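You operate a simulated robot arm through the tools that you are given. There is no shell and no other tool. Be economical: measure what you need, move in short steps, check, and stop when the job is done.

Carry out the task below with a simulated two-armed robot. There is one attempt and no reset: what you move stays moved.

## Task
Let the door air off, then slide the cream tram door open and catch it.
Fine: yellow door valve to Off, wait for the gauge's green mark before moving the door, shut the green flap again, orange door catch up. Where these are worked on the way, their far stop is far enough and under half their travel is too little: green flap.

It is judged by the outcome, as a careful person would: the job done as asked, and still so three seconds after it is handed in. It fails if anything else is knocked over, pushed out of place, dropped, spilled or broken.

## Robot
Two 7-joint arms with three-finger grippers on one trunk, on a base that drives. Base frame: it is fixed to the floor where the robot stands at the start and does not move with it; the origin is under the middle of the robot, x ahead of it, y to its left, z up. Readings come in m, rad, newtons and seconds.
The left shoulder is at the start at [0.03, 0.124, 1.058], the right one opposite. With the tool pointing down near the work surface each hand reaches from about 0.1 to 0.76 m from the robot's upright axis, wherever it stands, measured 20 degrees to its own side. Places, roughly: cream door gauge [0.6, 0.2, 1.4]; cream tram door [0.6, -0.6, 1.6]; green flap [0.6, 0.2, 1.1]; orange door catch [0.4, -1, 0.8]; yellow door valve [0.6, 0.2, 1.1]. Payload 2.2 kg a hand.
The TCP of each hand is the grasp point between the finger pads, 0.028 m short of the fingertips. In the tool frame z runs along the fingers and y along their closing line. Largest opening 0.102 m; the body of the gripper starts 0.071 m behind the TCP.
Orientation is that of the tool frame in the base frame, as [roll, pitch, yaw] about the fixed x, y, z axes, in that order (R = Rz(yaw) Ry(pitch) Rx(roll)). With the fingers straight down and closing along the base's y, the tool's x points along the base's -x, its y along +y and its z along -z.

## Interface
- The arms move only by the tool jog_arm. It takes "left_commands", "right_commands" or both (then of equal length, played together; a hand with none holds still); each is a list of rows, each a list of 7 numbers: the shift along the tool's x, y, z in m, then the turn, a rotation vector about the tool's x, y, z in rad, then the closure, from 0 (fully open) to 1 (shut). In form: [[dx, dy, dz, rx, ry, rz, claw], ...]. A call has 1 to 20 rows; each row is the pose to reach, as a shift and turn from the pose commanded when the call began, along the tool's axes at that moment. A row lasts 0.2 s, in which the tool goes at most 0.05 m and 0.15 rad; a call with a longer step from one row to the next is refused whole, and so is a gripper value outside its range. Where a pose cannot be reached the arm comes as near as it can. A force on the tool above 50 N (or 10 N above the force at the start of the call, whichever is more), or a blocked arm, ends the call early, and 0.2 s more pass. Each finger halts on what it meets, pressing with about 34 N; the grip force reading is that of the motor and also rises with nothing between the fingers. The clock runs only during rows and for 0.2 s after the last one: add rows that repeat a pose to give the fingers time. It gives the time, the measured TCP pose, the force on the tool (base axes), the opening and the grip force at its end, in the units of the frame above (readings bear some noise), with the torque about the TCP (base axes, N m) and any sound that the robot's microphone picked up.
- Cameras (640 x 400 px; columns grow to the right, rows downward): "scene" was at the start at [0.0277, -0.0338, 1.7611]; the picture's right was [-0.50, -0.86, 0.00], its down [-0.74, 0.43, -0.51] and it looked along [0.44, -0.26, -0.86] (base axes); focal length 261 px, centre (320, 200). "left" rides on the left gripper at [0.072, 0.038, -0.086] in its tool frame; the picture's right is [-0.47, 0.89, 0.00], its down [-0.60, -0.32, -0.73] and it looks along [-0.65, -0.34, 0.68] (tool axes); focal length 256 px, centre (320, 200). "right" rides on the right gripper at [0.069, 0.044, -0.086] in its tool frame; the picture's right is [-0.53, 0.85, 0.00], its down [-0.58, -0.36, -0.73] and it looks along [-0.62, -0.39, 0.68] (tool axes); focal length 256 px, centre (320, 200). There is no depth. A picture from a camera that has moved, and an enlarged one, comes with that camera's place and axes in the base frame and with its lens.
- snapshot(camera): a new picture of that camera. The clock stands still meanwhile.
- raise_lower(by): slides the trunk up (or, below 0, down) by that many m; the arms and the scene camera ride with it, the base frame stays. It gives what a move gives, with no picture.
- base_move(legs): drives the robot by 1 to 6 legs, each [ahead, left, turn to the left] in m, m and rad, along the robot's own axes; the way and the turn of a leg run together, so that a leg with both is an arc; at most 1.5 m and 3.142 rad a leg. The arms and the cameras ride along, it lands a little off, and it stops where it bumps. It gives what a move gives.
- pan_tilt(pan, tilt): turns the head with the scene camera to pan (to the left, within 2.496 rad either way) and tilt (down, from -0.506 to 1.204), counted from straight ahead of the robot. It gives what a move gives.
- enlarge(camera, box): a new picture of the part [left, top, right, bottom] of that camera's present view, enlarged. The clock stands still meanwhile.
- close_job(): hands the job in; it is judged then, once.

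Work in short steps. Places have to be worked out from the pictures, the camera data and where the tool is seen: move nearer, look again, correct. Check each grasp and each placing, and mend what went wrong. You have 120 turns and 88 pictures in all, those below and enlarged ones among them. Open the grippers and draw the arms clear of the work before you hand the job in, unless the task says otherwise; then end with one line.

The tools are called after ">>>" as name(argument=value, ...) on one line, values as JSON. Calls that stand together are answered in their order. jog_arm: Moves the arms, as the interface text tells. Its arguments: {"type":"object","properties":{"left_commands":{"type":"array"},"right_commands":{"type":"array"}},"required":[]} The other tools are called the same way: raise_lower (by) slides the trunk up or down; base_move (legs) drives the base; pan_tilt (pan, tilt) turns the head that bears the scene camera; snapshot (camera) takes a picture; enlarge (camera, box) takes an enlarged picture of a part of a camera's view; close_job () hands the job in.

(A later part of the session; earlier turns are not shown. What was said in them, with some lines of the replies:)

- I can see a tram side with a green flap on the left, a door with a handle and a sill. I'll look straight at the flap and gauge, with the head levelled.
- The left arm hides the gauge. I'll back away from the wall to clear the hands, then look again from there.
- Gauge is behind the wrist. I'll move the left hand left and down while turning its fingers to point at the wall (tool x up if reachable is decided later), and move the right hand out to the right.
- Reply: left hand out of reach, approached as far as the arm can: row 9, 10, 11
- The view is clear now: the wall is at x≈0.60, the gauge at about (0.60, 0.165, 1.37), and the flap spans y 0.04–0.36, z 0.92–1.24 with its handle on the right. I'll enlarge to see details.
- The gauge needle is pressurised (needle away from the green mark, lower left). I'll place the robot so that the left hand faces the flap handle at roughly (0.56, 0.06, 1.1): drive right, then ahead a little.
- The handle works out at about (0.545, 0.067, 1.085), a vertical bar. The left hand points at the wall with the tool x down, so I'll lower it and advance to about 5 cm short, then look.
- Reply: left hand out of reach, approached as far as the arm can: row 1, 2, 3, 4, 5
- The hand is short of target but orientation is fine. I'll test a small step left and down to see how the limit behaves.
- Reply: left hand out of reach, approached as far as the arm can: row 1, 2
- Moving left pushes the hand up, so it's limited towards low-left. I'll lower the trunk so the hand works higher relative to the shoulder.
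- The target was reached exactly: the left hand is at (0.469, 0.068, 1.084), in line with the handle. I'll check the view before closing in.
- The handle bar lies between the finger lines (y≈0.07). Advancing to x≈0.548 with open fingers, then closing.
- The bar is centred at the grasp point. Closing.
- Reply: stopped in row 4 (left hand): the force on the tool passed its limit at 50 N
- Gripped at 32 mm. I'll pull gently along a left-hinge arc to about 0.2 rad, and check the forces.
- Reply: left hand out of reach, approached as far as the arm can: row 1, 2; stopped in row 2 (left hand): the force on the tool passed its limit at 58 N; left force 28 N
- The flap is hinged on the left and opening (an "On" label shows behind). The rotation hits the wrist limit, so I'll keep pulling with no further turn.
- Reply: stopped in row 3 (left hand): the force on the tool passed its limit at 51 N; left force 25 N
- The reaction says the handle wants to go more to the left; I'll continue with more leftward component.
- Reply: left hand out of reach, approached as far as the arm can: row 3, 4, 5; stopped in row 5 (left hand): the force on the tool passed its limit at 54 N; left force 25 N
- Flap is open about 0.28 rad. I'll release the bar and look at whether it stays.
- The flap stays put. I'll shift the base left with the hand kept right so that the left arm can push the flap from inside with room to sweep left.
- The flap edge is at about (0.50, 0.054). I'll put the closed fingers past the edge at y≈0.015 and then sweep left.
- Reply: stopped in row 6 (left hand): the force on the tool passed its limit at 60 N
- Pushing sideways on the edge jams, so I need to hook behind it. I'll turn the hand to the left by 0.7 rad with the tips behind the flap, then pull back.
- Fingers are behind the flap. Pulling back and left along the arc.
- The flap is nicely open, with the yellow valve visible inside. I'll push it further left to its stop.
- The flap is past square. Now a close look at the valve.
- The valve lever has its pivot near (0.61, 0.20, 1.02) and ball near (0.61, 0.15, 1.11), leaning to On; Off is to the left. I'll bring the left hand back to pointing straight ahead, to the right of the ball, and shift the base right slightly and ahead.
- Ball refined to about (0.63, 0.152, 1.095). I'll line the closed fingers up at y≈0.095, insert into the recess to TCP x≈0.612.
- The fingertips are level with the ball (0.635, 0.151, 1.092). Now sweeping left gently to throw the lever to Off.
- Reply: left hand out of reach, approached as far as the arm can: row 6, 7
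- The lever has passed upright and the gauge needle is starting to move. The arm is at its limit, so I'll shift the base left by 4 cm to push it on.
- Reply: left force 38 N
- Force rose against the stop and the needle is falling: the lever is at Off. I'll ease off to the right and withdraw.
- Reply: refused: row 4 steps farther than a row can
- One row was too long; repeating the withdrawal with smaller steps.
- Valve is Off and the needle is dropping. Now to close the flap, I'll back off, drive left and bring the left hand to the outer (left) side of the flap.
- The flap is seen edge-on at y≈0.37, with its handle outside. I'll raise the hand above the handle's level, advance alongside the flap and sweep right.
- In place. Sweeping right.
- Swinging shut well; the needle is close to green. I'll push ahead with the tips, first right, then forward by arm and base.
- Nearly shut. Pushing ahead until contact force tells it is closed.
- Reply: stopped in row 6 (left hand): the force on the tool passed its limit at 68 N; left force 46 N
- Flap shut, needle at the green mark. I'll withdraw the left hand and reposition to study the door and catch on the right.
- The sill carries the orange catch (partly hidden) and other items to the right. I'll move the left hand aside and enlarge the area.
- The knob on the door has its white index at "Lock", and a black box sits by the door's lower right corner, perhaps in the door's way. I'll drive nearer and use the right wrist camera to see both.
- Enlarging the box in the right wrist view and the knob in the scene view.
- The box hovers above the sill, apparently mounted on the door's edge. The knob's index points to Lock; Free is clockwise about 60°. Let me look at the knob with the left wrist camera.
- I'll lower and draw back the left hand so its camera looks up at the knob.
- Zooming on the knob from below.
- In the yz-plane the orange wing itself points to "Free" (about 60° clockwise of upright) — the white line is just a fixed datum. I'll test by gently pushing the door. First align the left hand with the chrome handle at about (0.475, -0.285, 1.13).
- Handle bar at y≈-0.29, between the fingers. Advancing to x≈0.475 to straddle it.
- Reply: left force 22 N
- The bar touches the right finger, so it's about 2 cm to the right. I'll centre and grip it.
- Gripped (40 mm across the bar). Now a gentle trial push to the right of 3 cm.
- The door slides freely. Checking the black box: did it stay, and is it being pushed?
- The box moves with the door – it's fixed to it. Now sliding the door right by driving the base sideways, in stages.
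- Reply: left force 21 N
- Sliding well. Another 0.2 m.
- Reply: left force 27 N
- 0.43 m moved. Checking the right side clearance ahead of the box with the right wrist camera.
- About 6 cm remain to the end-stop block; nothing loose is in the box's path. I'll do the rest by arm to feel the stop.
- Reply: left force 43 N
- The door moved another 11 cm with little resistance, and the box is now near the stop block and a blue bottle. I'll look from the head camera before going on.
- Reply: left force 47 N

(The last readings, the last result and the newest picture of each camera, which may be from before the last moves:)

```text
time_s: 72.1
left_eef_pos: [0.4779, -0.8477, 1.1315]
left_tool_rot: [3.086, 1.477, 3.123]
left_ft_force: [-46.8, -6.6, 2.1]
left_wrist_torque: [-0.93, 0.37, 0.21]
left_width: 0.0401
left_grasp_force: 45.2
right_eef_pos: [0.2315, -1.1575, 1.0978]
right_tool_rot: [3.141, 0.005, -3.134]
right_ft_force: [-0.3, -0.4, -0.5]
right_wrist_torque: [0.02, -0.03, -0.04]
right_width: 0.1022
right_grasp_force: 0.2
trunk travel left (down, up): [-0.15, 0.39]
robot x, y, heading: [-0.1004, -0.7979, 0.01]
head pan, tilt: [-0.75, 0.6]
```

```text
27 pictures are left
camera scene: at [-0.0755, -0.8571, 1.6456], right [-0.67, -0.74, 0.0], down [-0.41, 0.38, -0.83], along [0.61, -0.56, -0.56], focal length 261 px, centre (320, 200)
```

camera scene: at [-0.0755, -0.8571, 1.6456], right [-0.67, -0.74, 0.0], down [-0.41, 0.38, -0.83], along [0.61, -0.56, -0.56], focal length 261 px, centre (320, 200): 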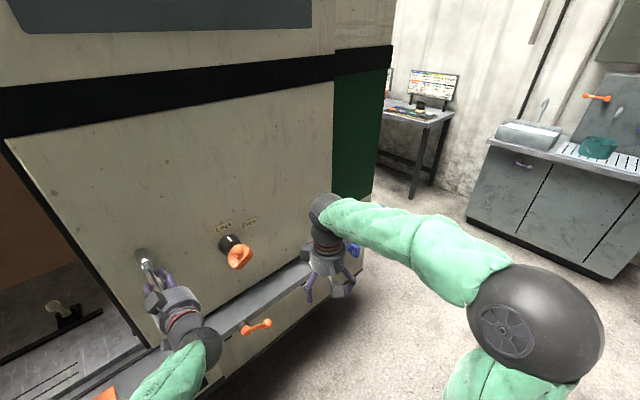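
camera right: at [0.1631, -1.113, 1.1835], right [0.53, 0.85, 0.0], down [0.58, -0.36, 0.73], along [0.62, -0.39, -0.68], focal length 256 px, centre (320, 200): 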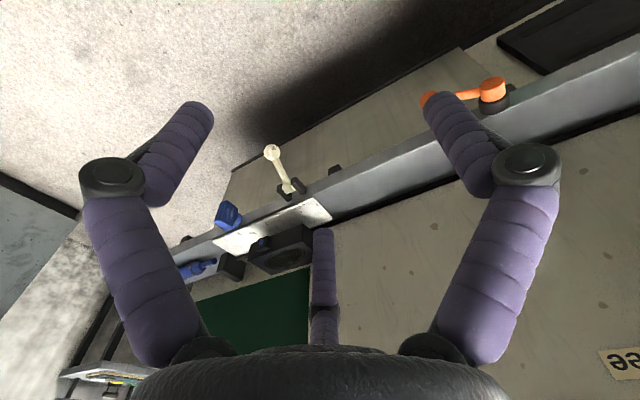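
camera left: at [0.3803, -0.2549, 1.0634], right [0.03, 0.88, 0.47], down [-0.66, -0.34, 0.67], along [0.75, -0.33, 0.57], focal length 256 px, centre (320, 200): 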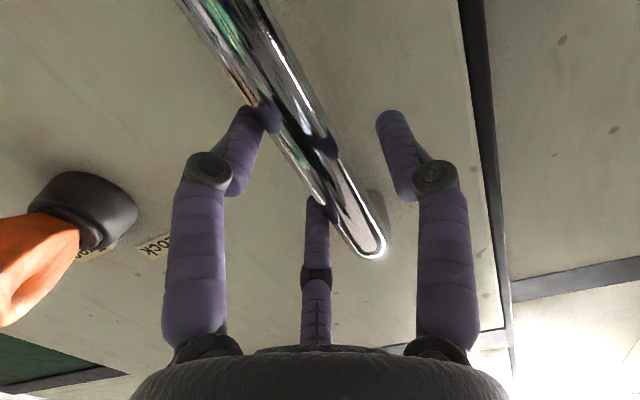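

The right hand hides it. I'll pull the right hand back and up, and relieve the left hand's forward pressure a little.

>>> jog_arm(left_commands=[[0, 0, -0.004, 0, 0, 0, 0.85], [0, 0, -0.006, 0, 0, 0, 0.85], [0, 0, -0.008, 0, 0, 0, 0.85], [0, 0, -0.008, 0, 0, 0, 0.85]], right_commands=[[0.04, 0.02, -0.01, 0, 0, 0, 0], [0.08, 0.04, -0.02, 0, 0, 0, 0], [0.12, 0.06, -0.03, 0, 0, 0, 0], [0.15, 0.08, -0.04, 0, 0, 0, 0]])

>>> enlarge(camera="scene", box=[200, 180, 440, 340])

```text
time_s: 73.1
left_eef_pos: [0.4782, -0.8457, 1.1307]
left_tool_rot: [3.113, 1.474, -3.127]
left_ft_force: [9.8, -2.1, -0.4]
left_wrist_torque: [-0.17, -0.46, 0.39]
left_width: 0.0404
left_grasp_force: 44.9
right_eef_pos: [0.0869, -1.0798, 1.1348]
right_tool_rot: [-3.14, -0.001, -3.133]
right_ft_force: [-0.5, -0.3, -0.3]
right_wrist_torque: [-0.03, 0.0, 0.0]
right_width: 0.1021
right_grasp_force: 0.2
trunk travel left (down, up): [-0.15, 0.39]
robot x, y, heading: [-0.1013, -0.7946, 0.007]
head pan, tilt: [-0.75, 0.6]
```

```text
2.50 times, centred on (320, 260) of scene
camera zoom: at [-0.0657, -0.8565, 1.6455], right [-0.68, -0.74, 0.0], down [-0.42, 0.38, -0.82], along [0.61, -0.56, -0.57], focal length 652 px, centre (320, 50)
```

zoom: 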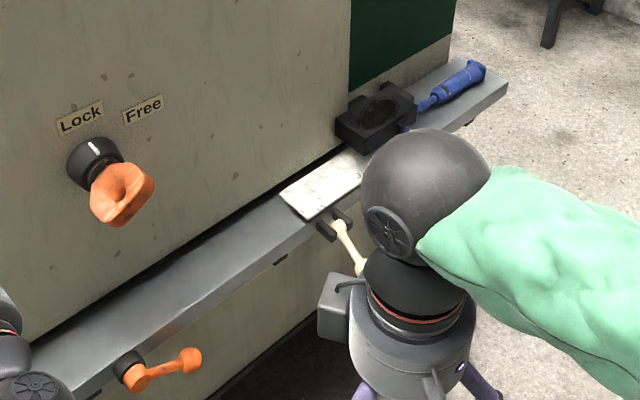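

The box is now right at the nozzle of the blue bottle; I need a close look before moving further. Sending the right hand to the right so its camera looks at the end of the sill.

>>> jog_arm(right_commands=[[0, -0.045, 0, 0, 0, 0, 0], [-0.02, -0.085, 0, 0, 0, 0, 0], [-0.04, -0.125, 0, 0, 0, 0, 0], [-0.06, -0.165, 0, 0, 0, 0, 0], [-0.08, -0.205, 0, 0, 0, 0, 0], [-0.1, -0.245, 0, 0, 0, 0, 0], [-0.12, -0.285, 0, 0, 0, 0, 0], [-0.13, -0.33, 0, 0, 0, 0, 0]])

>>> snapshot(camera="right")

```text
time_s: 74.9
left_eef_pos: [0.4779, -0.8471, 1.1316]
left_tool_rot: [3.113, 1.474, -3.132]
left_ft_force: [25.5, -0.1, 13.9]
left_wrist_torque: [-0.46, -0.53, 0.32]
left_width: 0.0399
left_grasp_force: 44.7
right_eef_pos: [0.2202, -1.4084, 1.1352]
right_tool_rot: [3.14, -0.003, -3.134]
right_ft_force: [-0.1, -0.8, 0.7]
right_wrist_torque: [0.06, -0.01, 0.02]
right_width: 0.1017
right_grasp_force: 0.0
trunk travel left (down, up): [-0.15, 0.39]
robot x, y, heading: [-0.1013, -0.8021, 0.007]
head pan, tilt: [-0.75, 0.6]
```

```text
25 pictures are left
camera right: at [0.15, -1.3648, 1.2213], right [0.53, 0.85, 0.0], down [0.58, -0.36, 0.73], along [0.62, -0.38, -0.68], focal length 256 px, centre (320, 200)
```

right: 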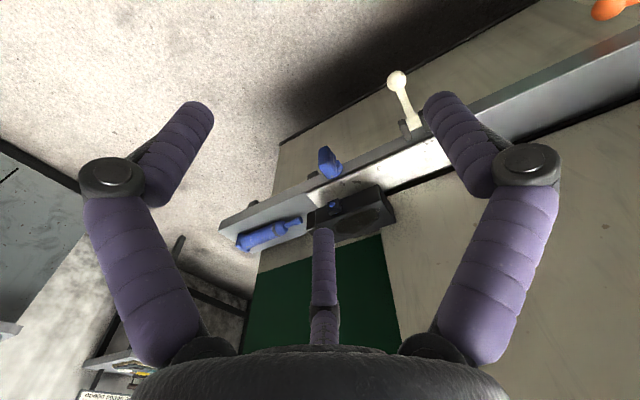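

>>> enlarge(camera="right", box=[210, 130, 410, 260])

```text
3.08 times, centred on (310, 195) of right
camera zoom: at [0.15, -1.3648, 1.2213], right [0.53, 0.85, 0.0], down [0.58, -0.36, 0.73], along [0.62, -0.38, -0.68], focal length 788 px, centre (351, 215)
```

zoom: 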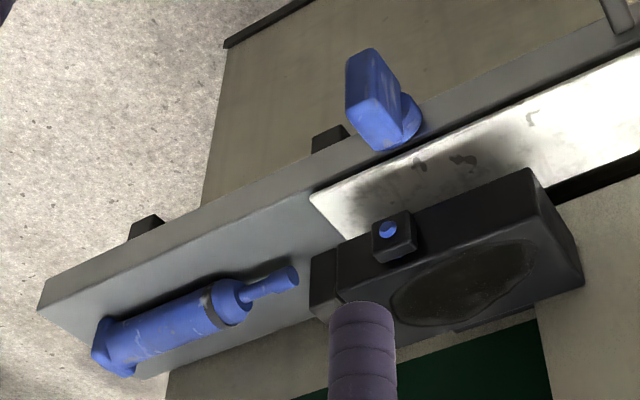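

Good: the box's end now sits right against the stop block, and the bottle (in front, beyond it) is untouched. I'll push slightly to confirm the stop.

>>> jog_arm(left_commands=[[0, -0.01, -0.004, 0, 0, 0, 0.85], [0, -0.02, -0.006, 0, 0, 0, 0.85], [0, -0.03, -0.006, 0, 0, 0, 0.85], [0, -0.03, -0.006, 0, 0, 0, 0.85]])

>>> enlarge(camera="right", box=[210, 130, 410, 260])

```text
time_s: 75.5
left_eef_pos: [0.4776, -0.8635, 1.1313]
left_tool_rot: [3.126, 1.474, -3.115]
left_ft_force: [24.8, -10.3, -4.4]
left_wrist_torque: [-0.41, 0.41, 0.27]
left_width: 0.0403
left_grasp_force: 45.2
right_eef_pos: [0.2213, -1.409, 1.1324]
right_tool_rot: [3.137, -0.004, -3.132]
right_ft_force: [-0.4, -0.2, 0.6]
right_wrist_torque: [0.03, 0.01, -0.02]
right_width: 0.1021
right_grasp_force: 0.0
trunk travel left (down, up): [-0.15, 0.39]
robot x, y, heading: [-0.0991, -0.7961, 0.009]
head pan, tilt: [-0.75, 0.6]
stopped in row 2 (left hand): the force on the tool passed its limit at 51 N (the readings are from after the stop); the commanded pose is now the measured one
```

```text
3.08 times, centred on (310, 195) of right
camera zoom: at [0.1524, -1.3663, 1.2198], right [0.53, 0.85, 0.0], down [0.58, -0.36, 0.73], along [0.62, -0.38, -0.69], focal length 788 px, centre (351, 215)
```

zoom: 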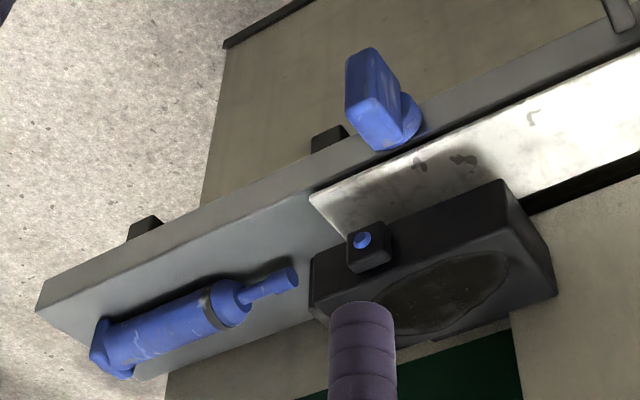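

Moved another 1.5 cm; the bottle is untouched but the box is within ~1.5 cm of its nozzle. I'll probe just 1 cm more, releasing the forward pull.

>>> jog_arm(left_commands=[[0, -0.004, 0.003, 0, 0, 0, 0.85], [0, -0.008, 0.004, 0, 0, 0, 0.85], [0, -0.01, 0.004, 0, 0, 0, 0.85], [0, -0.01, 0.004, 0, 0, 0, 0.85]])

>>> enlarge(camera="right", box=[250, 170, 370, 250])

```text
time_s: 76.5
left_eef_pos: [0.4772, -0.8728, 1.1311]
left_tool_rot: [3.119, 1.475, -3.124]
left_ft_force: [-2.8, 2.6, -11.2]
left_wrist_torque: [-0.63, -0.37, 0.05]
left_width: 0.0404
left_grasp_force: 45.6
right_eef_pos: [0.2185, -1.4054, 1.1344]
right_tool_rot: [3.139, 0.0, -3.133]
right_ft_force: [-0.1, -0.4, -0.6]
right_wrist_torque: [0.0, 0.01, 0.01]
right_width: 0.1022
right_grasp_force: 0.1
trunk travel left (down, up): [-0.15, 0.39]
robot x, y, heading: [-0.1004, -0.7926, 0.011]
head pan, tilt: [-0.75, 0.6]
```

```text
5.00 times, centred on (310, 210) of right
camera zoom: at [0.149, -1.3638, 1.2218], right [0.53, 0.85, 0.0], down [0.58, -0.36, 0.73], along [0.62, -0.38, -0.68], focal length 1280 px, centre (370, 150)
```

zoom: 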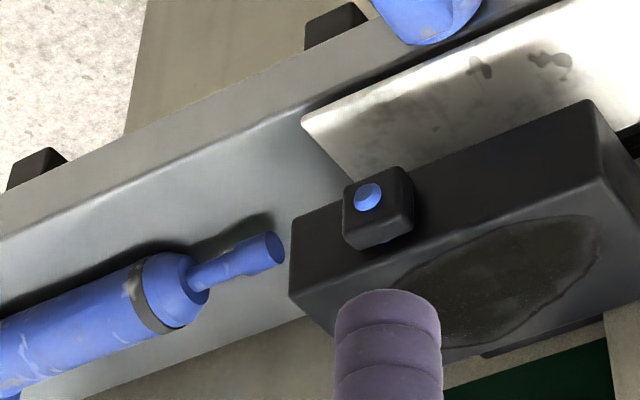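

No resistance yet, and the blue cylinder looks like a buffer with its plunger facing the box. I'll creep 1.2 cm more and watch closely for contact.

>>> jog_arm(left_commands=[[0, -0.004, 0, 0, 0, 0, 0.85], [0, -0.008, 0, 0, 0, 0, 0.85], [0, -0.012, 0, 0, 0, 0, 0.85], [0, -0.012, 0, 0, 0, 0, 0.85]])

>>> enlarge(camera="right", box=[210, 150, 370, 270])

```text
time_s: 77.5
left_eef_pos: [0.4774, -0.8838, 1.1314]
left_tool_rot: [3.124, 1.473, -3.122]
left_ft_force: [-8.8, 2.6, -16.8]
left_wrist_torque: [-0.6, 0.17, -0.02]
left_width: 0.0402
left_grasp_force: 44.9
right_eef_pos: [0.2185, -1.4075, 1.135]
right_tool_rot: [3.141, 0.001, -3.132]
right_ft_force: [-0.8, 0.3, -0.4]
right_wrist_torque: [-0.05, 0.01, 0.02]
right_width: 0.1021
right_grasp_force: 0.1
trunk travel left (down, up): [-0.15, 0.39]
robot x, y, heading: [-0.1032, -0.7951, 0.011]
head pan, tilt: [-0.75, 0.6]
```

```text
3.33 times, centred on (290, 210) of right
camera zoom: at [0.1487, -1.3636, 1.2219], right [0.53, 0.85, 0.0], down [0.58, -0.36, 0.73], along [0.62, -0.38, -0.68], focal length 853 px, centre (420, 167)
```

zoom: 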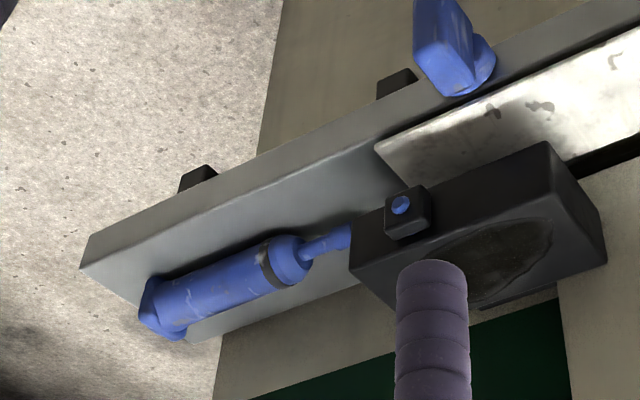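

Now the rod tip is just at the box end, the cylinder hasn't shifted. One more 8 mm creep to see if it's a stop.

>>> jog_arm(left_commands=[[0, -0.004, 0, 0, 0, 0, 0.85], [0, -0.008, 0, 0, 0, 0, 0.85], [0, -0.008, 0, 0, 0, 0, 0.85]])

>>> enlarge(camera="right", box=[210, 150, 370, 270])

```text
time_s: 78.3
left_eef_pos: [0.4786, -0.8927, 1.1317]
left_tool_rot: [3.113, 1.475, -3.134]
left_ft_force: [-16.4, -0.2, -21.7]
left_wrist_torque: [-0.84, 0.34, -0.03]
left_width: 0.0403
left_grasp_force: 45.5
right_eef_pos: [0.2174, -1.4072, 1.1348]
right_tool_rot: [3.139, 0.002, -3.131]
right_ft_force: [0.3, -0.1, 0.5]
right_wrist_torque: [0.01, 0.02, 0.01]
right_width: 0.102
right_grasp_force: 0.1
trunk travel left (down, up): [-0.15, 0.39]
robot x, y, heading: [-0.0999, -0.7957, 0.013]
head pan, tilt: [-0.75, 0.6]
```

```text
3.33 times, centred on (290, 210) of right
camera zoom: at [0.1482, -1.3642, 1.2218], right [0.53, 0.85, 0.0], down [0.58, -0.36, 0.73], along [0.62, -0.38, -0.68], focal length 853 px, centre (420, 167)
```

zoom: 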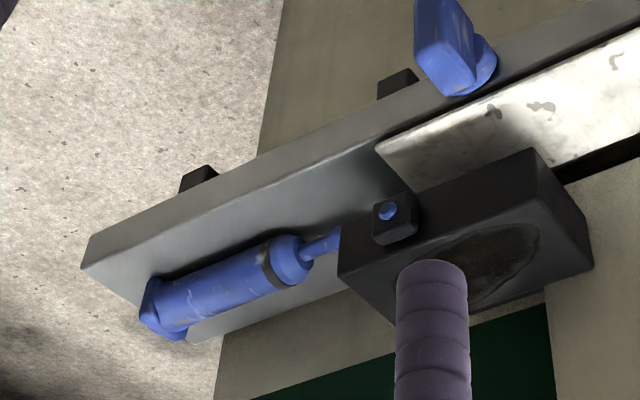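

The cylinder didn't shift and there's no force, so the box clears the rod (or it's a plunger). Creeping on 1.5 cm.

>>> jog_arm(left_commands=[[0, -0.005, -0.003, 0, 0, 0, 0.85], [0, -0.01, -0.003, 0, 0, 0, 0.85], [0, -0.015, -0.003, 0, 0, 0, 0.85], [0, -0.015, -0.003, 0, 0, 0, 0.85]])

>>> enlarge(camera="right", box=[210, 150, 370, 270])

```text
time_s: 79.3
left_eef_pos: [0.4796, -0.8964, 1.1311]
left_tool_rot: [-3.133, 1.475, -3.071]
left_ft_force: [-2.1, 15.9, -1.1]
left_wrist_torque: [-0.06, 0.05, 0.78]
left_width: 0.0404
left_grasp_force: 45.2
right_eef_pos: [0.2198, -1.4053, 1.1365]
right_tool_rot: [3.139, -0.003, -3.132]
right_ft_force: [0.9, -0.4, 0.1]
right_wrist_torque: [0.04, -0.01, 0.0]
right_width: 0.102
right_grasp_force: 0.1
trunk travel left (down, up): [-0.15, 0.39]
robot x, y, heading: [-0.104, -0.7954, 0.01]
head pan, tilt: [-0.75, 0.6]
stopped in row 4 (left hand): the force on the tool passed its limit at 51 N (the readings are from after the stop); the commanded pose is now the measured one
```

```text
3.33 times, centred on (290, 210) of right
camera zoom: at [0.1502, -1.3615, 1.2224], right [0.52, 0.85, 0.0], down [0.58, -0.36, 0.73], along [0.62, -0.38, -0.68], focal length 853 px, centre (420, 167)
```

zoom: 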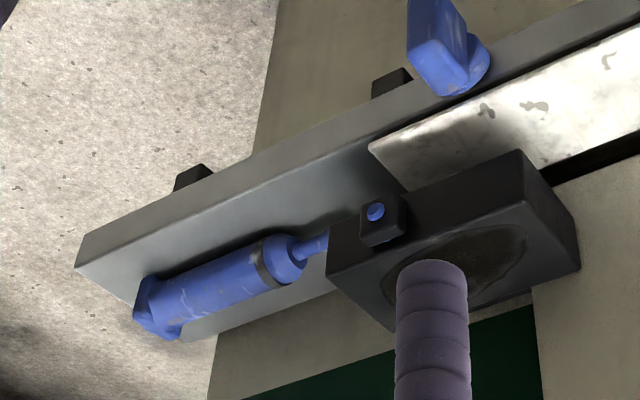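

The door is at its firm stop (handle y≈-0.90) and the cylinder is unmoved. Holding the door with the left hand, I'll bring the right hand round, pointing ahead, below the orange catch: hub ≈(0.40,-0.97,0.857), ball ≈(0.405,-1.05,0.806).

>>> jog_arm(right_commands=[[0, 0.03, 0.024, 0, -0.13, 0, 0.2], [0, 0.06, 0.048, 0, -0.26, 0, 0.5], [0, 0.09, 0.072, 0, -0.39, 0, 1], [0, 0.12, 0.096, 0, -0.52, 0, 1], [0, 0.15, 0.12, 0, -0.65, 0, 1], [0, 0.18, 0.144, 0, -0.78, 0, 1], [0, 0.21, 0.168, 0, -0.91, 0, 1], [0, 0.24, 0.192, 0, -1.04, 0, 1], [0, 0.27, 0.216, 0, -1.17, 0, 1], [0, 0.3, 0.24, 0, -1.3, 0, 1], [0, 0.33, 0.27, 0, -1.43, 0, 1], [0, 0.355, 0.3, 0, -1.57, 0, 1]])

>>> pan_tilt(pan=-0.35, tilt=0.85)

>>> snapshot(camera="scene")

```text
time_s: 81.2
left_eef_pos: [0.4787, -0.8962, 1.1321]
left_tool_rot: [-3.134, 1.474, -3.067]
left_ft_force: [-0.1, 9.3, -0.5]
left_wrist_torque: [-0.06, 0.08, 0.69]
left_width: 0.0402
left_grasp_force: 45.3
right_eef_pos: [0.212, -1.1123, 0.8831]
right_tool_rot: [2.774, 0.967, 2.884]
right_ft_force: [0.0, 0.0, -1.1]
right_wrist_torque: [-0.01, -0.05, 0.01]
right_width: 0.0021
right_grasp_force: 31.9
trunk travel left (down, up): [-0.15, 0.39]
robot x, y, heading: [-0.1049, -0.7951, 0.012]
head pan, tilt: [-0.75, 0.6]
stopped in row 9 (right hand): the arm was blocked; the commanded pose is now the measured one
```

```text
time_s: 82.1
left_eef_pos: [0.4787, -0.8961, 1.1312]
left_tool_rot: [-3.128, 1.476, -3.068]
left_ft_force: [-0.8, 18.1, -1.0]
left_wrist_torque: [0.14, -0.07, 0.23]
left_width: 0.04
left_grasp_force: 45.0
right_eef_pos: [0.2126, -1.1136, 0.8832]
right_tool_rot: [2.778, 0.967, 2.885]
right_ft_force: [-0.8, -0.3, 0.0]
right_wrist_torque: [0.01, 0.01, 0.03]
right_width: 0.0022
right_grasp_force: 31.8
trunk travel left (down, up): [-0.15, 0.39]
robot x, y, heading: [-0.1014, -0.7958, 0.011]
head pan, tilt: [-0.351, 0.85]
```

```text
18 pictures are left
camera scene: at [-0.0586, -0.8189, 1.6247], right [-0.33, -0.94, 0.0], down [-0.71, 0.25, -0.66], along [0.62, -0.22, -0.75], focal length 261 px, centre (320, 200)
```

scene: 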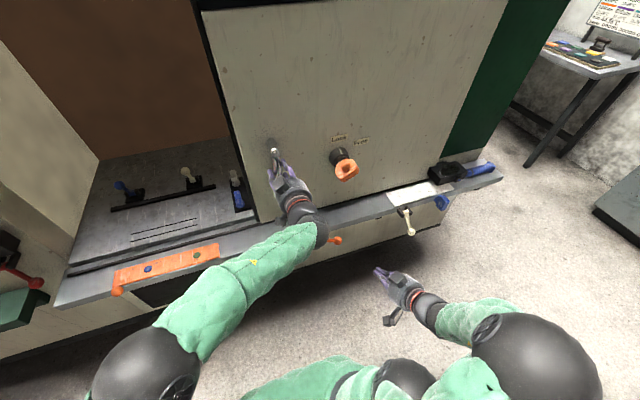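

The right arm stopped with the fingers pointing ahead and 32° down, which will do. I'll move it down and forward toward a spot in front of and below the catch ball.

>>> jog_arm(right_commands=[[0.0144, 0.001, 0.036, 0, 0, 0, 1], [0.0288, 0.002, 0.072, 0, 0, 0, 1], [0.0432, 0.003, 0.108, 0, 0, 0, 1], [0.0577, 0.0035, 0.1436, 0, 0, 0, 1]])

>>> snapshot(camera="right")

```text
time_s: 83.1
left_eef_pos: [0.4784, -0.8967, 1.1318]
left_tool_rot: [-3.123, 1.474, -3.064]
left_ft_force: [1.4, 20.1, -1.1]
left_wrist_torque: [0.13, -0.19, 0.65]
left_width: 0.0403
left_grasp_force: 45.5
right_eef_pos: [0.3002, -1.0803, 0.7611]
right_tool_rot: [2.786, 0.97, 2.893]
right_ft_force: [0.3, 0.7, 0.4]
right_wrist_torque: [-0.04, -0.02, -0.02]
right_width: 0.0021
right_grasp_force: 31.7
trunk travel left (down, up): [-0.15, 0.39]
robot x, y, heading: [-0.1009, -0.7919, 0.012]
head pan, tilt: [-0.351, 0.85]
```

```text
17 pictures are left
camera right: at [0.189, -1.0409, 0.7585], right [0.25, 0.75, 0.61], down [-0.28, -0.54, 0.79], along [0.93, -0.37, 0.07], focal length 256 px, centre (320, 200)
```

right: 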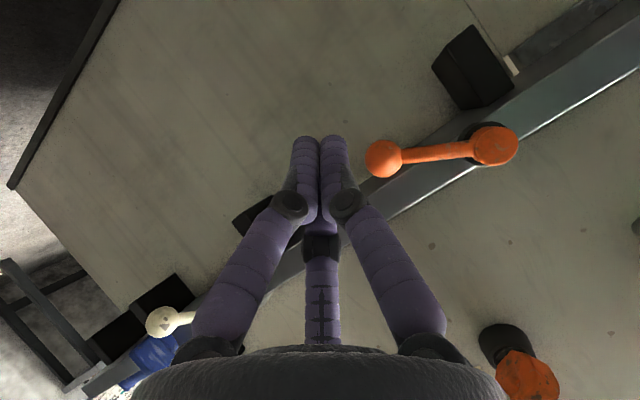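

The arm reached that pose. With this view, I re-triangulate hub ≈(0.434,-0.986,0.82), ball ≈(0.438,-1.063,0.773). Moving the tips in below the ball.

>>> jog_arm(right_commands=[[0.005, 0.005, 0.03, 0, 0, 0, 1], [-0.012, 0.012, 0.065, 0, 0, 0, 1], [-0.024, 0.017, 0.09, 0, 0, 0, 1], [-0.0319, 0.0192, 0.1059, 0, 0, 0, 1], [-0.0319, 0.0192, 0.1059, 0, 0, 0, 1]])

>>> snapshot(camera="right")

```text
time_s: 84.3
left_eef_pos: [0.4791, -0.8957, 1.1311]
left_tool_rot: [-3.123, 1.475, -3.063]
left_ft_force: [0.3, 23.1, -1.6]
left_wrist_torque: [0.13, -0.01, 0.14]
left_width: 0.0401
left_grasp_force: 45.3
right_eef_pos: [0.4056, -1.0522, 0.7368]
right_tool_rot: [2.773, 0.967, 2.884]
right_ft_force: [-0.7, 0.1, -0.7]
right_wrist_torque: [-0.02, 0.01, 0.02]
right_width: 0.0021
right_grasp_force: 31.3
right hand out of reach, approached as far as the arm can: row 1, 2, 3
trunk travel left (down, up): [-0.15, 0.39]
robot x, y, heading: [-0.1034, -0.791, 0.016]
head pan, tilt: [-0.351, 0.85]
```

```text
16 pictures are left
camera right: at [0.294, -1.0125, 0.7344], right [0.25, 0.75, 0.61], down [-0.27, -0.55, 0.79], along [0.93, -0.37, 0.07], focal length 256 px, centre (320, 200)
```

right: 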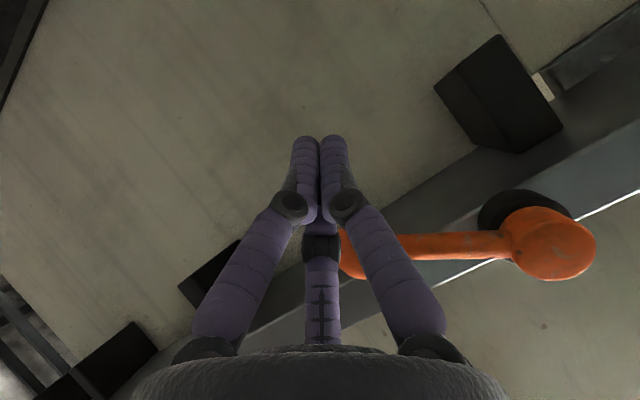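

Fingers are under the lever near its ball. Lifting along the arc to about 30° above horizontal.

>>> jog_arm(right_commands=[[-0.021, -0.004, -0.0068, 0, 0, 0, 1], [-0.0398, -0.0167, -0.02, 0, 0, 0, 1], [-0.0595, -0.023, -0.0333, 0, 0, 0, 1], [-0.0796, -0.0201, -0.0464, 0, 0, 0, 1], [-0.1, -0.0141, -0.0594, 0, 0, 0, 1]])

>>> snapshot(camera="right")

```text
time_s: 85.5
left_eef_pos: [0.477, -0.8962, 1.1316]
left_tool_rot: [-3.121, 1.473, -3.062]
left_ft_force: [1.0, 23.2, -1.6]
left_wrist_torque: [0.07, 0.11, -0.01]
left_width: 0.0402
left_grasp_force: 44.8
right_eef_pos: [0.4112, -1.087, 0.8459]
right_tool_rot: [2.785, 0.97, 2.888]
right_ft_force: [0.1, 0.4, 0.1]
right_wrist_torque: [0.02, -0.02, -0.01]
right_width: 0.0023
right_grasp_force: 31.0
trunk travel left (down, up): [-0.15, 0.39]
robot x, y, heading: [-0.1007, -0.7931, 0.013]
head pan, tilt: [-0.351, 0.85]
```

```text
15 pictures are left
camera right: at [0.2992, -1.0471, 0.845], right [0.25, 0.75, 0.61], down [-0.28, -0.55, 0.79], along [0.93, -0.37, 0.07], focal length 256 px, centre (320, 200)
```

right: 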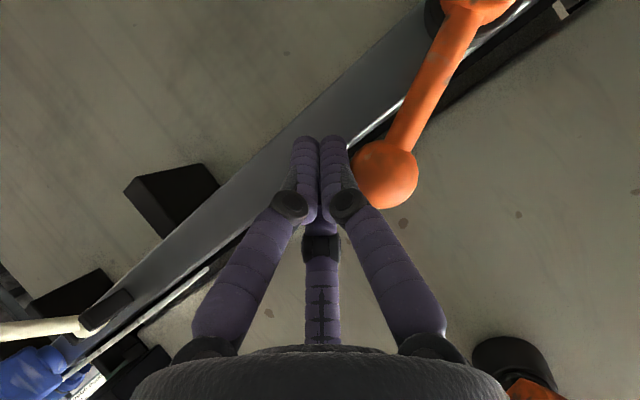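

The catch is rising smoothly. Continuing the arc toward upright.

>>> jog_arm(right_commands=[[-0.0176, 0.0135, -0.011, 0, 0, 0, 1], [-0.0326, 0.0334, -0.0197, 0, 0, 0, 1], [-0.0428, 0.0561, -0.0252, 0, 0, 0, 1], [-0.0485, 0.0819, -0.0274, 0, 0, 0, 1]])

>>> snapshot(camera="right")

>>> snapshot(camera="scene")

```text
time_s: 85.9
left_eef_pos: [0.4788, -0.8971, 1.1309]
left_tool_rot: [-3.135, 1.474, -3.064]
left_ft_force: [4.0, 0.3, -4.8]
left_wrist_torque: [-0.15, -1.31, 0.14]
left_width: 0.0402
left_grasp_force: 45.3
right_eef_pos: [0.4016, -1.0834, 0.8537]
right_tool_rot: [2.794, 0.928, 2.885]
right_ft_force: [-4.4, -2.7, -3.9]
right_wrist_torque: [-0.04, 0.07, 0.0]
right_width: 0.0022
right_grasp_force: 31.3
trunk travel left (down, up): [-0.15, 0.39]
robot x, y, heading: [-0.1015, -0.7951, 0.009]
head pan, tilt: [-0.351, 0.85]
stopped in row 2 (left hand): the force on the tool passed its limit at 57 N (the readings are from after the stop); the commanded pose is now the measured one
```

```text
14 pictures are left
camera right: at [0.2905, -1.041, 0.857], right [0.29, 0.75, 0.6], down [-0.25, -0.55, 0.8], along [0.92, -0.38, 0.03], focal length 256 px, centre (320, 200)
```

right: 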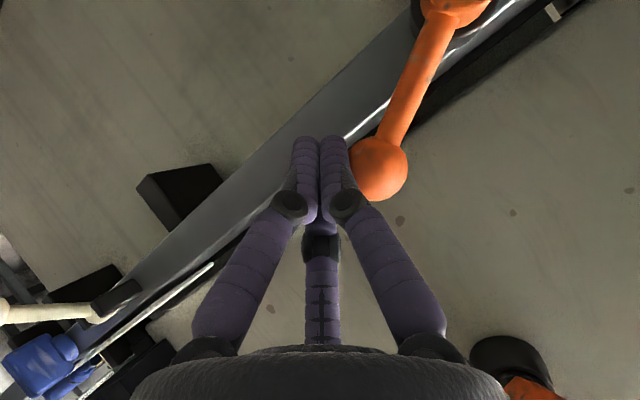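

```text
13 pictures are left
camera scene: at [-0.0582, -0.8223, 1.6247], right [-0.33, -0.94, 0.0], down [-0.71, 0.25, -0.66], along [0.62, -0.22, -0.75], focal length 261 px, centre (320, 200)
```

scene: 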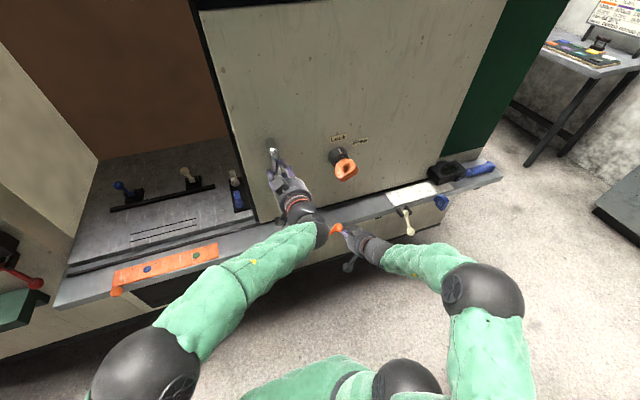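

The arms touched each other (the left hand's force jumped). The left hand must give way: I'll open it and see whether the door stays by itself.

>>> jog_arm(left_commands=[[0, 0, 0, 0, 0, 0, 0.5], [0, 0, 0, 0, 0, 0, 0.2], [0, 0, 0, 0, 0, 0, 0.2], [0, 0, 0, 0, 0, 0, 0.2]])

>>> snapshot(camera="left")

```text
time_s: 86.9
left_eef_pos: [0.4787, -0.8972, 1.1324]
left_tool_rot: [-3.128, 1.476, -3.056]
left_ft_force: [-1.2, 0.0, -0.1]
left_wrist_torque: [0.0, 0.02, -0.01]
left_width: 0.0815
left_grasp_force: 0.0
right_eef_pos: [0.4018, -1.0829, 0.8544]
right_tool_rot: [2.796, 0.93, 2.884]
right_ft_force: [-5.3, -2.2, -8.5]
right_wrist_torque: [-0.15, 0.17, -0.03]
right_width: 0.002
right_grasp_force: 31.3
trunk travel left (down, up): [-0.15, 0.39]
robot x, y, heading: [-0.1016, -0.7983, 0.009]
head pan, tilt: [-0.351, 0.85]
```

```text
12 pictures are left
camera left: at [0.3831, -0.8654, 1.068], right [-0.02, 0.89, 0.46], down [-0.65, -0.36, 0.67], along [0.76, -0.29, 0.58], focal length 256 px, centre (320, 200)
```

left: 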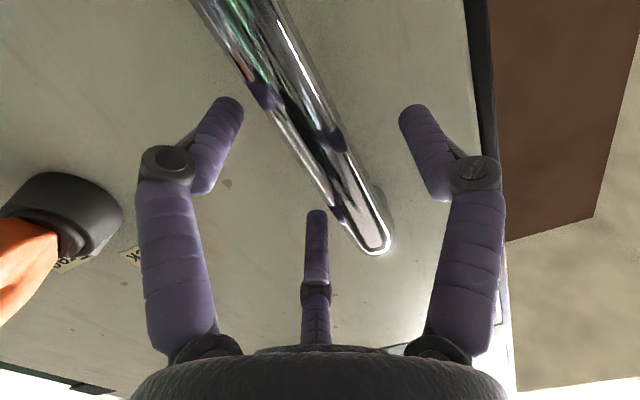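

The door stays put. Withdrawing the left hand back, left and up, leaving room for the right arm.

>>> jog_arm(left_commands=[[-0.01, 0, -0.04, 0, 0, 0, 0], [-0.03, 0.0, -0.08, 0, 0, 0, 0], [-0.05, 0.02, -0.12, 0, 0, 0, 0], [-0.07, 0.05, -0.15, 0, 0, 0, 0], [-0.09, 0.08, -0.17, 0, 0, 0, 0], [-0.1, 0.11, -0.18, 0, 0, 0, 0]])

```text
time_s: 88.3
left_eef_pos: [0.3, -0.7993, 1.2482]
left_tool_rot: [-3.14, 1.478, -3.071]
left_ft_force: [-0.4, 0.0, 0.3]
left_wrist_torque: [0.02, 0.01, -0.01]
left_width: 0.1019
left_grasp_force: 0.1
right_eef_pos: [0.4008, -1.0823, 0.8541]
right_tool_rot: [2.792, 0.931, 2.883]
right_ft_force: [-7.1, -2.5, -11.7]
right_wrist_torque: [-0.26, 0.13, -0.07]
right_width: 0.0022
right_grasp_force: 31.1
trunk travel left (down, up): [-0.15, 0.39]
robot x, y, heading: [-0.1034, -0.7953, 0.015]
head pan, tilt: [-0.351, 0.85]
```

Now continuing the catch arc with the right hand.

>>> jog_arm(right_commands=[[-0.0176, 0.0038, 0, 0, 0, 0, 1], [-0.0321, 0.0237, -0.0097, 0, 0, 0, 1], [-0.0418, 0.0465, -0.0159, 0, 0, 0, 1], [-0.047, 0.0723, -0.0187, 0, 0, 0, 1], [-0.047, 0.0723, -0.0187, 0, 0, 0, 1]])

>>> snapshot(camera="right")

```text
time_s: 88.8
left_eef_pos: [0.3008, -0.7995, 1.2491]
left_tool_rot: [-3.133, 1.477, -3.063]
left_ft_force: [0.1, 0.2, -0.2]
left_wrist_torque: [0.0, -0.03, 0.01]
left_width: 0.1019
left_grasp_force: 0.1
right_eef_pos: [0.4017, -1.0815, 0.8555]
right_tool_rot: [2.804, 0.899, 2.885]
right_ft_force: [-5.2, -8.3, -9.0]
right_wrist_torque: [-0.18, 0.12, -0.19]
right_width: 0.0018
right_grasp_force: 31.4
trunk travel left (down, up): [-0.15, 0.39]
robot x, y, heading: [-0.1019, -0.7952, 0.01]
head pan, tilt: [-0.351, 0.85]
stopped in row 2 (right hand): the force on the tool passed its limit at 58 N (the readings are from after the stop); the commanded pose is now the measured one
```

```text
11 pictures are left
camera right: at [0.2901, -1.0396, 0.8614], right [0.31, 0.74, 0.59], down [-0.23, -0.54, 0.81], along [0.92, -0.39, 0.0], focal length 256 px, centre (320, 200)
```

right: 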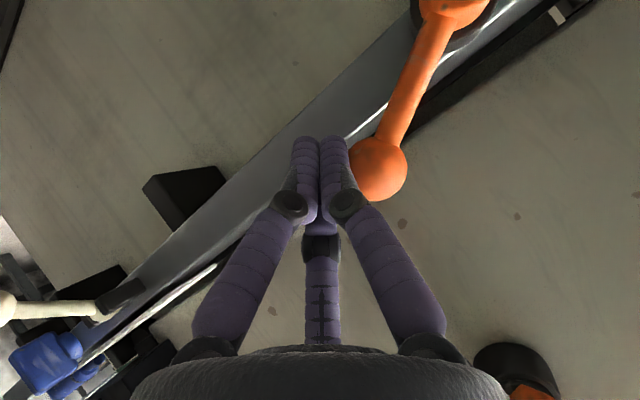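

The lever met a firm stop at about +30° (mirror of its -31° start): the catch is up. I'll withdraw the right hand down and straight back, and check that it stays up.

>>> jog_arm(right_commands=[[0.01, -0.005, -0.005, 0, 0, 0, 1], [0.012, -0.01, -0.04, 0, 0, 0, 1], [0.012, -0.015, -0.08, 0, 0, 0, 1], [0.012, -0.02, -0.12, 0, 0, 0, 1], [0.012, -0.03, -0.16, 0, 0, 0, 1]])

>>> snapshot(camera="scene")

>>> enlarge(camera="right", box=[240, 0, 560, 220])

```text
time_s: 90.0
left_eef_pos: [0.3005, -0.7995, 1.2483]
left_tool_rot: [-3.124, 1.475, -3.055]
left_ft_force: [-0.2, 0.2, -0.2]
left_wrist_torque: [-0.02, 0.03, 0.02]
left_width: 0.1019
left_grasp_force: 0.1
right_eef_pos: [0.2657, -1.1289, 0.9346]
right_tool_rot: [2.804, 0.902, 2.886]
right_ft_force: [0.9, -0.7, -0.4]
right_wrist_torque: [-0.02, 0.03, -0.02]
right_width: 0.002
right_grasp_force: 31.5
trunk travel left (down, up): [-0.15, 0.39]
robot x, y, heading: [-0.102, -0.7979, 0.013]
head pan, tilt: [-0.351, 0.85]
```

```text
10 pictures are left
camera scene: at [-0.0599, -0.8218, 1.6246], right [-0.33, -0.94, 0.0], down [-0.71, 0.25, -0.66], along [0.62, -0.22, -0.75], focal length 261 px, centre (320, 200)
```

scene: 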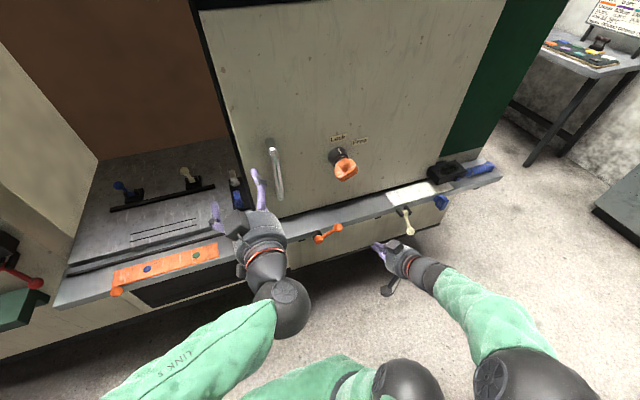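

```text
1.82 times, centred on (400, 110) of right
camera zoom: at [0.1557, -1.0873, 0.9398], right [0.31, 0.74, 0.59], down [-0.23, -0.55, 0.8], along [0.92, -0.39, 0.01], focal length 465 px, centre (174, 364)
```

zoom: 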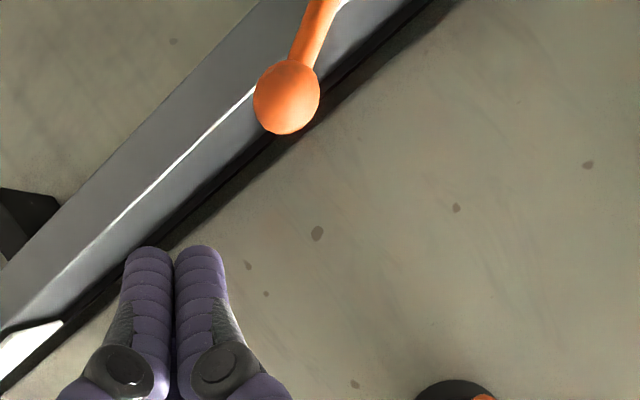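

The catch stays up (ball above hub) and the door remains open. I'll open the grippers, back the robot away, and take a final overall look.

>>> jog_arm(right_commands=[[0, 0, -0.03, 0, 0, 0, 0.5], [0, 0, -0.05, 0, 0, 0, 0], [0, 0, -0.05, 0, 0, 0, 0], [0, 0, -0.05, 0, 0, 0, 0]])

>>> base_move(legs=[[-0.4, 0, 0]])

>>> pan_tilt(pan=-0.25, tilt=0.5)

>>> snapshot(camera="scene")

```text
time_s: 91.2
left_eef_pos: [0.3003, -0.7987, 1.2481]
left_tool_rot: [-3.135, 1.475, -3.065]
left_ft_force: [0.3, 0.1, 0.1]
left_wrist_torque: [0.03, 0.0, -0.01]
left_width: 0.1022
left_grasp_force: 0.0
right_eef_pos: [0.24, -1.1093, 0.9669]
right_tool_rot: [2.768, 0.915, 2.94]
right_ft_force: [-0.9, 0.1, -0.2]
right_wrist_torque: [0.01, 0.02, 0.03]
right_width: 0.102
right_grasp_force: 0.1
trunk travel left (down, up): [-0.15, 0.39]
robot x, y, heading: [-0.1056, -0.7924, 0.012]
head pan, tilt: [-0.351, 0.85]
stopped in row 4 (right hand): the arm was blocked; the commanded pose is now the measured one
```

```text
time_s: 93.7
left_eef_pos: [-0.1027, -0.8034, 1.2487]
left_tool_rot: [-3.128, 1.478, -3.059]
left_ft_force: [-0.5, 0.0, 0.4]
left_wrist_torque: [0.0, 0.01, 0.01]
left_width: 0.1021
left_grasp_force: 0.1
right_eef_pos: [-0.1619, -1.1134, 0.9667]
right_tool_rot: [2.769, 0.917, 2.936]
right_ft_force: [-0.2, 0.2, 0.2]
right_wrist_torque: [0.0, -0.03, -0.02]
right_width: 0.102
right_grasp_force: 0.1
trunk travel left (down, up): [-0.15, 0.39]
robot x, y, heading: [-0.503, -0.801, 0.006]
head pan, tilt: [-0.351, 0.85]
```

```text
time_s: 94.5
left_eef_pos: [-0.1006, -0.8032, 1.248]
left_tool_rot: [-3.127, 1.476, -3.061]
left_ft_force: [-0.1, -0.7, -0.2]
left_wrist_torque: [0.01, 0.03, 0.01]
left_width: 0.1022
left_grasp_force: 0.0
right_eef_pos: [-0.1614, -1.1128, 0.9649]
right_tool_rot: [2.768, 0.915, 2.941]
right_ft_force: [0.2, -0.4, 0.2]
right_wrist_torque: [-0.01, 0.02, -0.05]
right_width: 0.1022
right_grasp_force: 0.2
trunk travel left (down, up): [-0.15, 0.39]
robot x, y, heading: [-0.5083, -0.8007, 0.01]
head pan, tilt: [-0.25, 0.499]
```

```text
8 pictures are left
camera scene: at [-0.4464, -0.8211, 1.6545], right [-0.24, -0.97, 0.0], down [-0.47, 0.12, -0.88], along [0.85, -0.21, -0.48], focal length 261 px, centre (320, 200)
```

scene: 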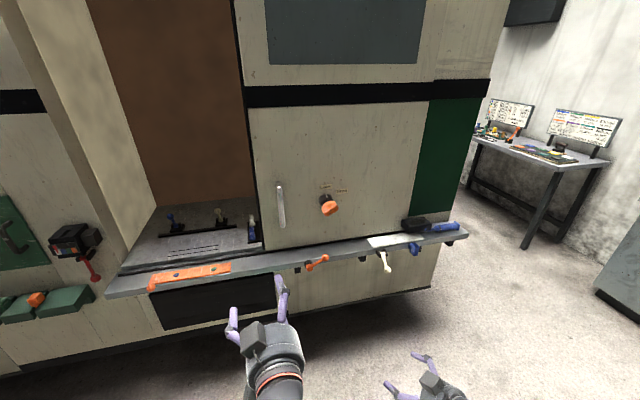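

Everything seems in place; zooming once on the catch/box and once on the flap/gauge.

>>> enlarge(camera="scene", box=[280, 190, 480, 300])

>>> pan_tilt(pan=0.6, tilt=0.45)

>>> snapshot(camera="scene")

```text
3.20 times, centred on (380, 245) of scene
camera zoom: at [-0.4464, -0.8211, 1.6545], right [-0.24, -0.97, 0.0], down [-0.47, 0.12, -0.88], along [0.85, -0.21, -0.48], focal length 835 px, centre (128, 56)
```

zoom: 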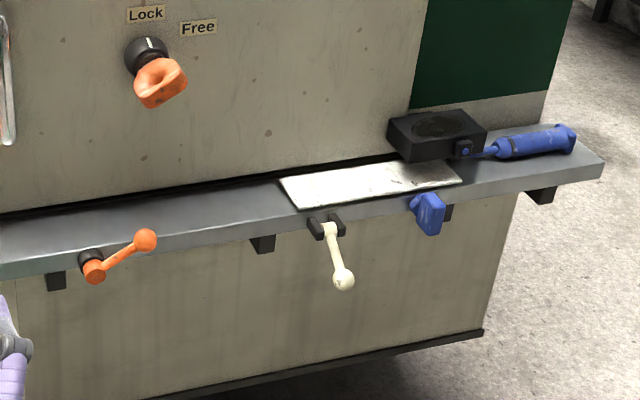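

```text
time_s: 95.7
left_eef_pos: [-0.1007, -0.8037, 1.2491]
left_tool_rot: [-3.13, 1.476, -3.061]
left_ft_force: [-0.2, -0.6, 0.2]
left_wrist_torque: [0.0, -0.05, 0.01]
left_width: 0.1021
left_grasp_force: 0.0
right_eef_pos: [-0.1619, -1.1138, 0.9663]
right_tool_rot: [2.767, 0.916, 2.939]
right_ft_force: [0.2, -0.6, -0.8]
right_wrist_torque: [-0.01, -0.02, 0.01]
right_width: 0.1025
right_grasp_force: 0.0
trunk travel left (down, up): [-0.15, 0.39]
robot x, y, heading: [-0.505, -0.7971, 0.007]
head pan, tilt: [0.6, 0.45]
```

```text
6 pictures are left
camera scene: at [-0.4591, -0.7468, 1.659], right [0.57, -0.82, 0.0], down [-0.36, -0.25, -0.9], along [0.74, 0.51, -0.44], focal length 261 px, centre (320, 200)
```

scene: 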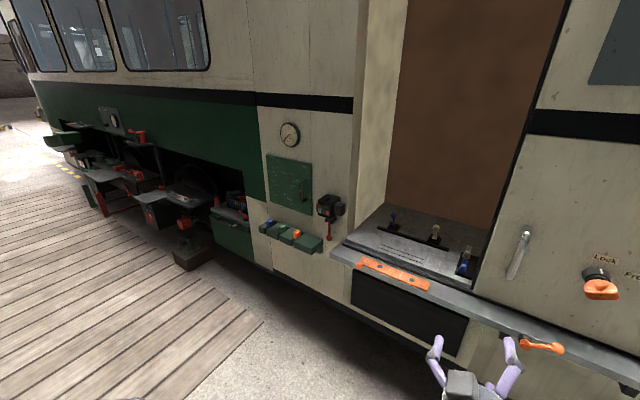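

Flap shut, gauge down at green, door open at its stop, catch up, hands clear and open. Handing in.

>>> close_job()

```text
The job is handed in.
```

The job is handed in. The yellow valve is at Off, the gauge reached the green mark before I moved the door, and the green flap is shut again. The cream door is open to its end stop with the orange catch up, and both hands are open and clear of the work.
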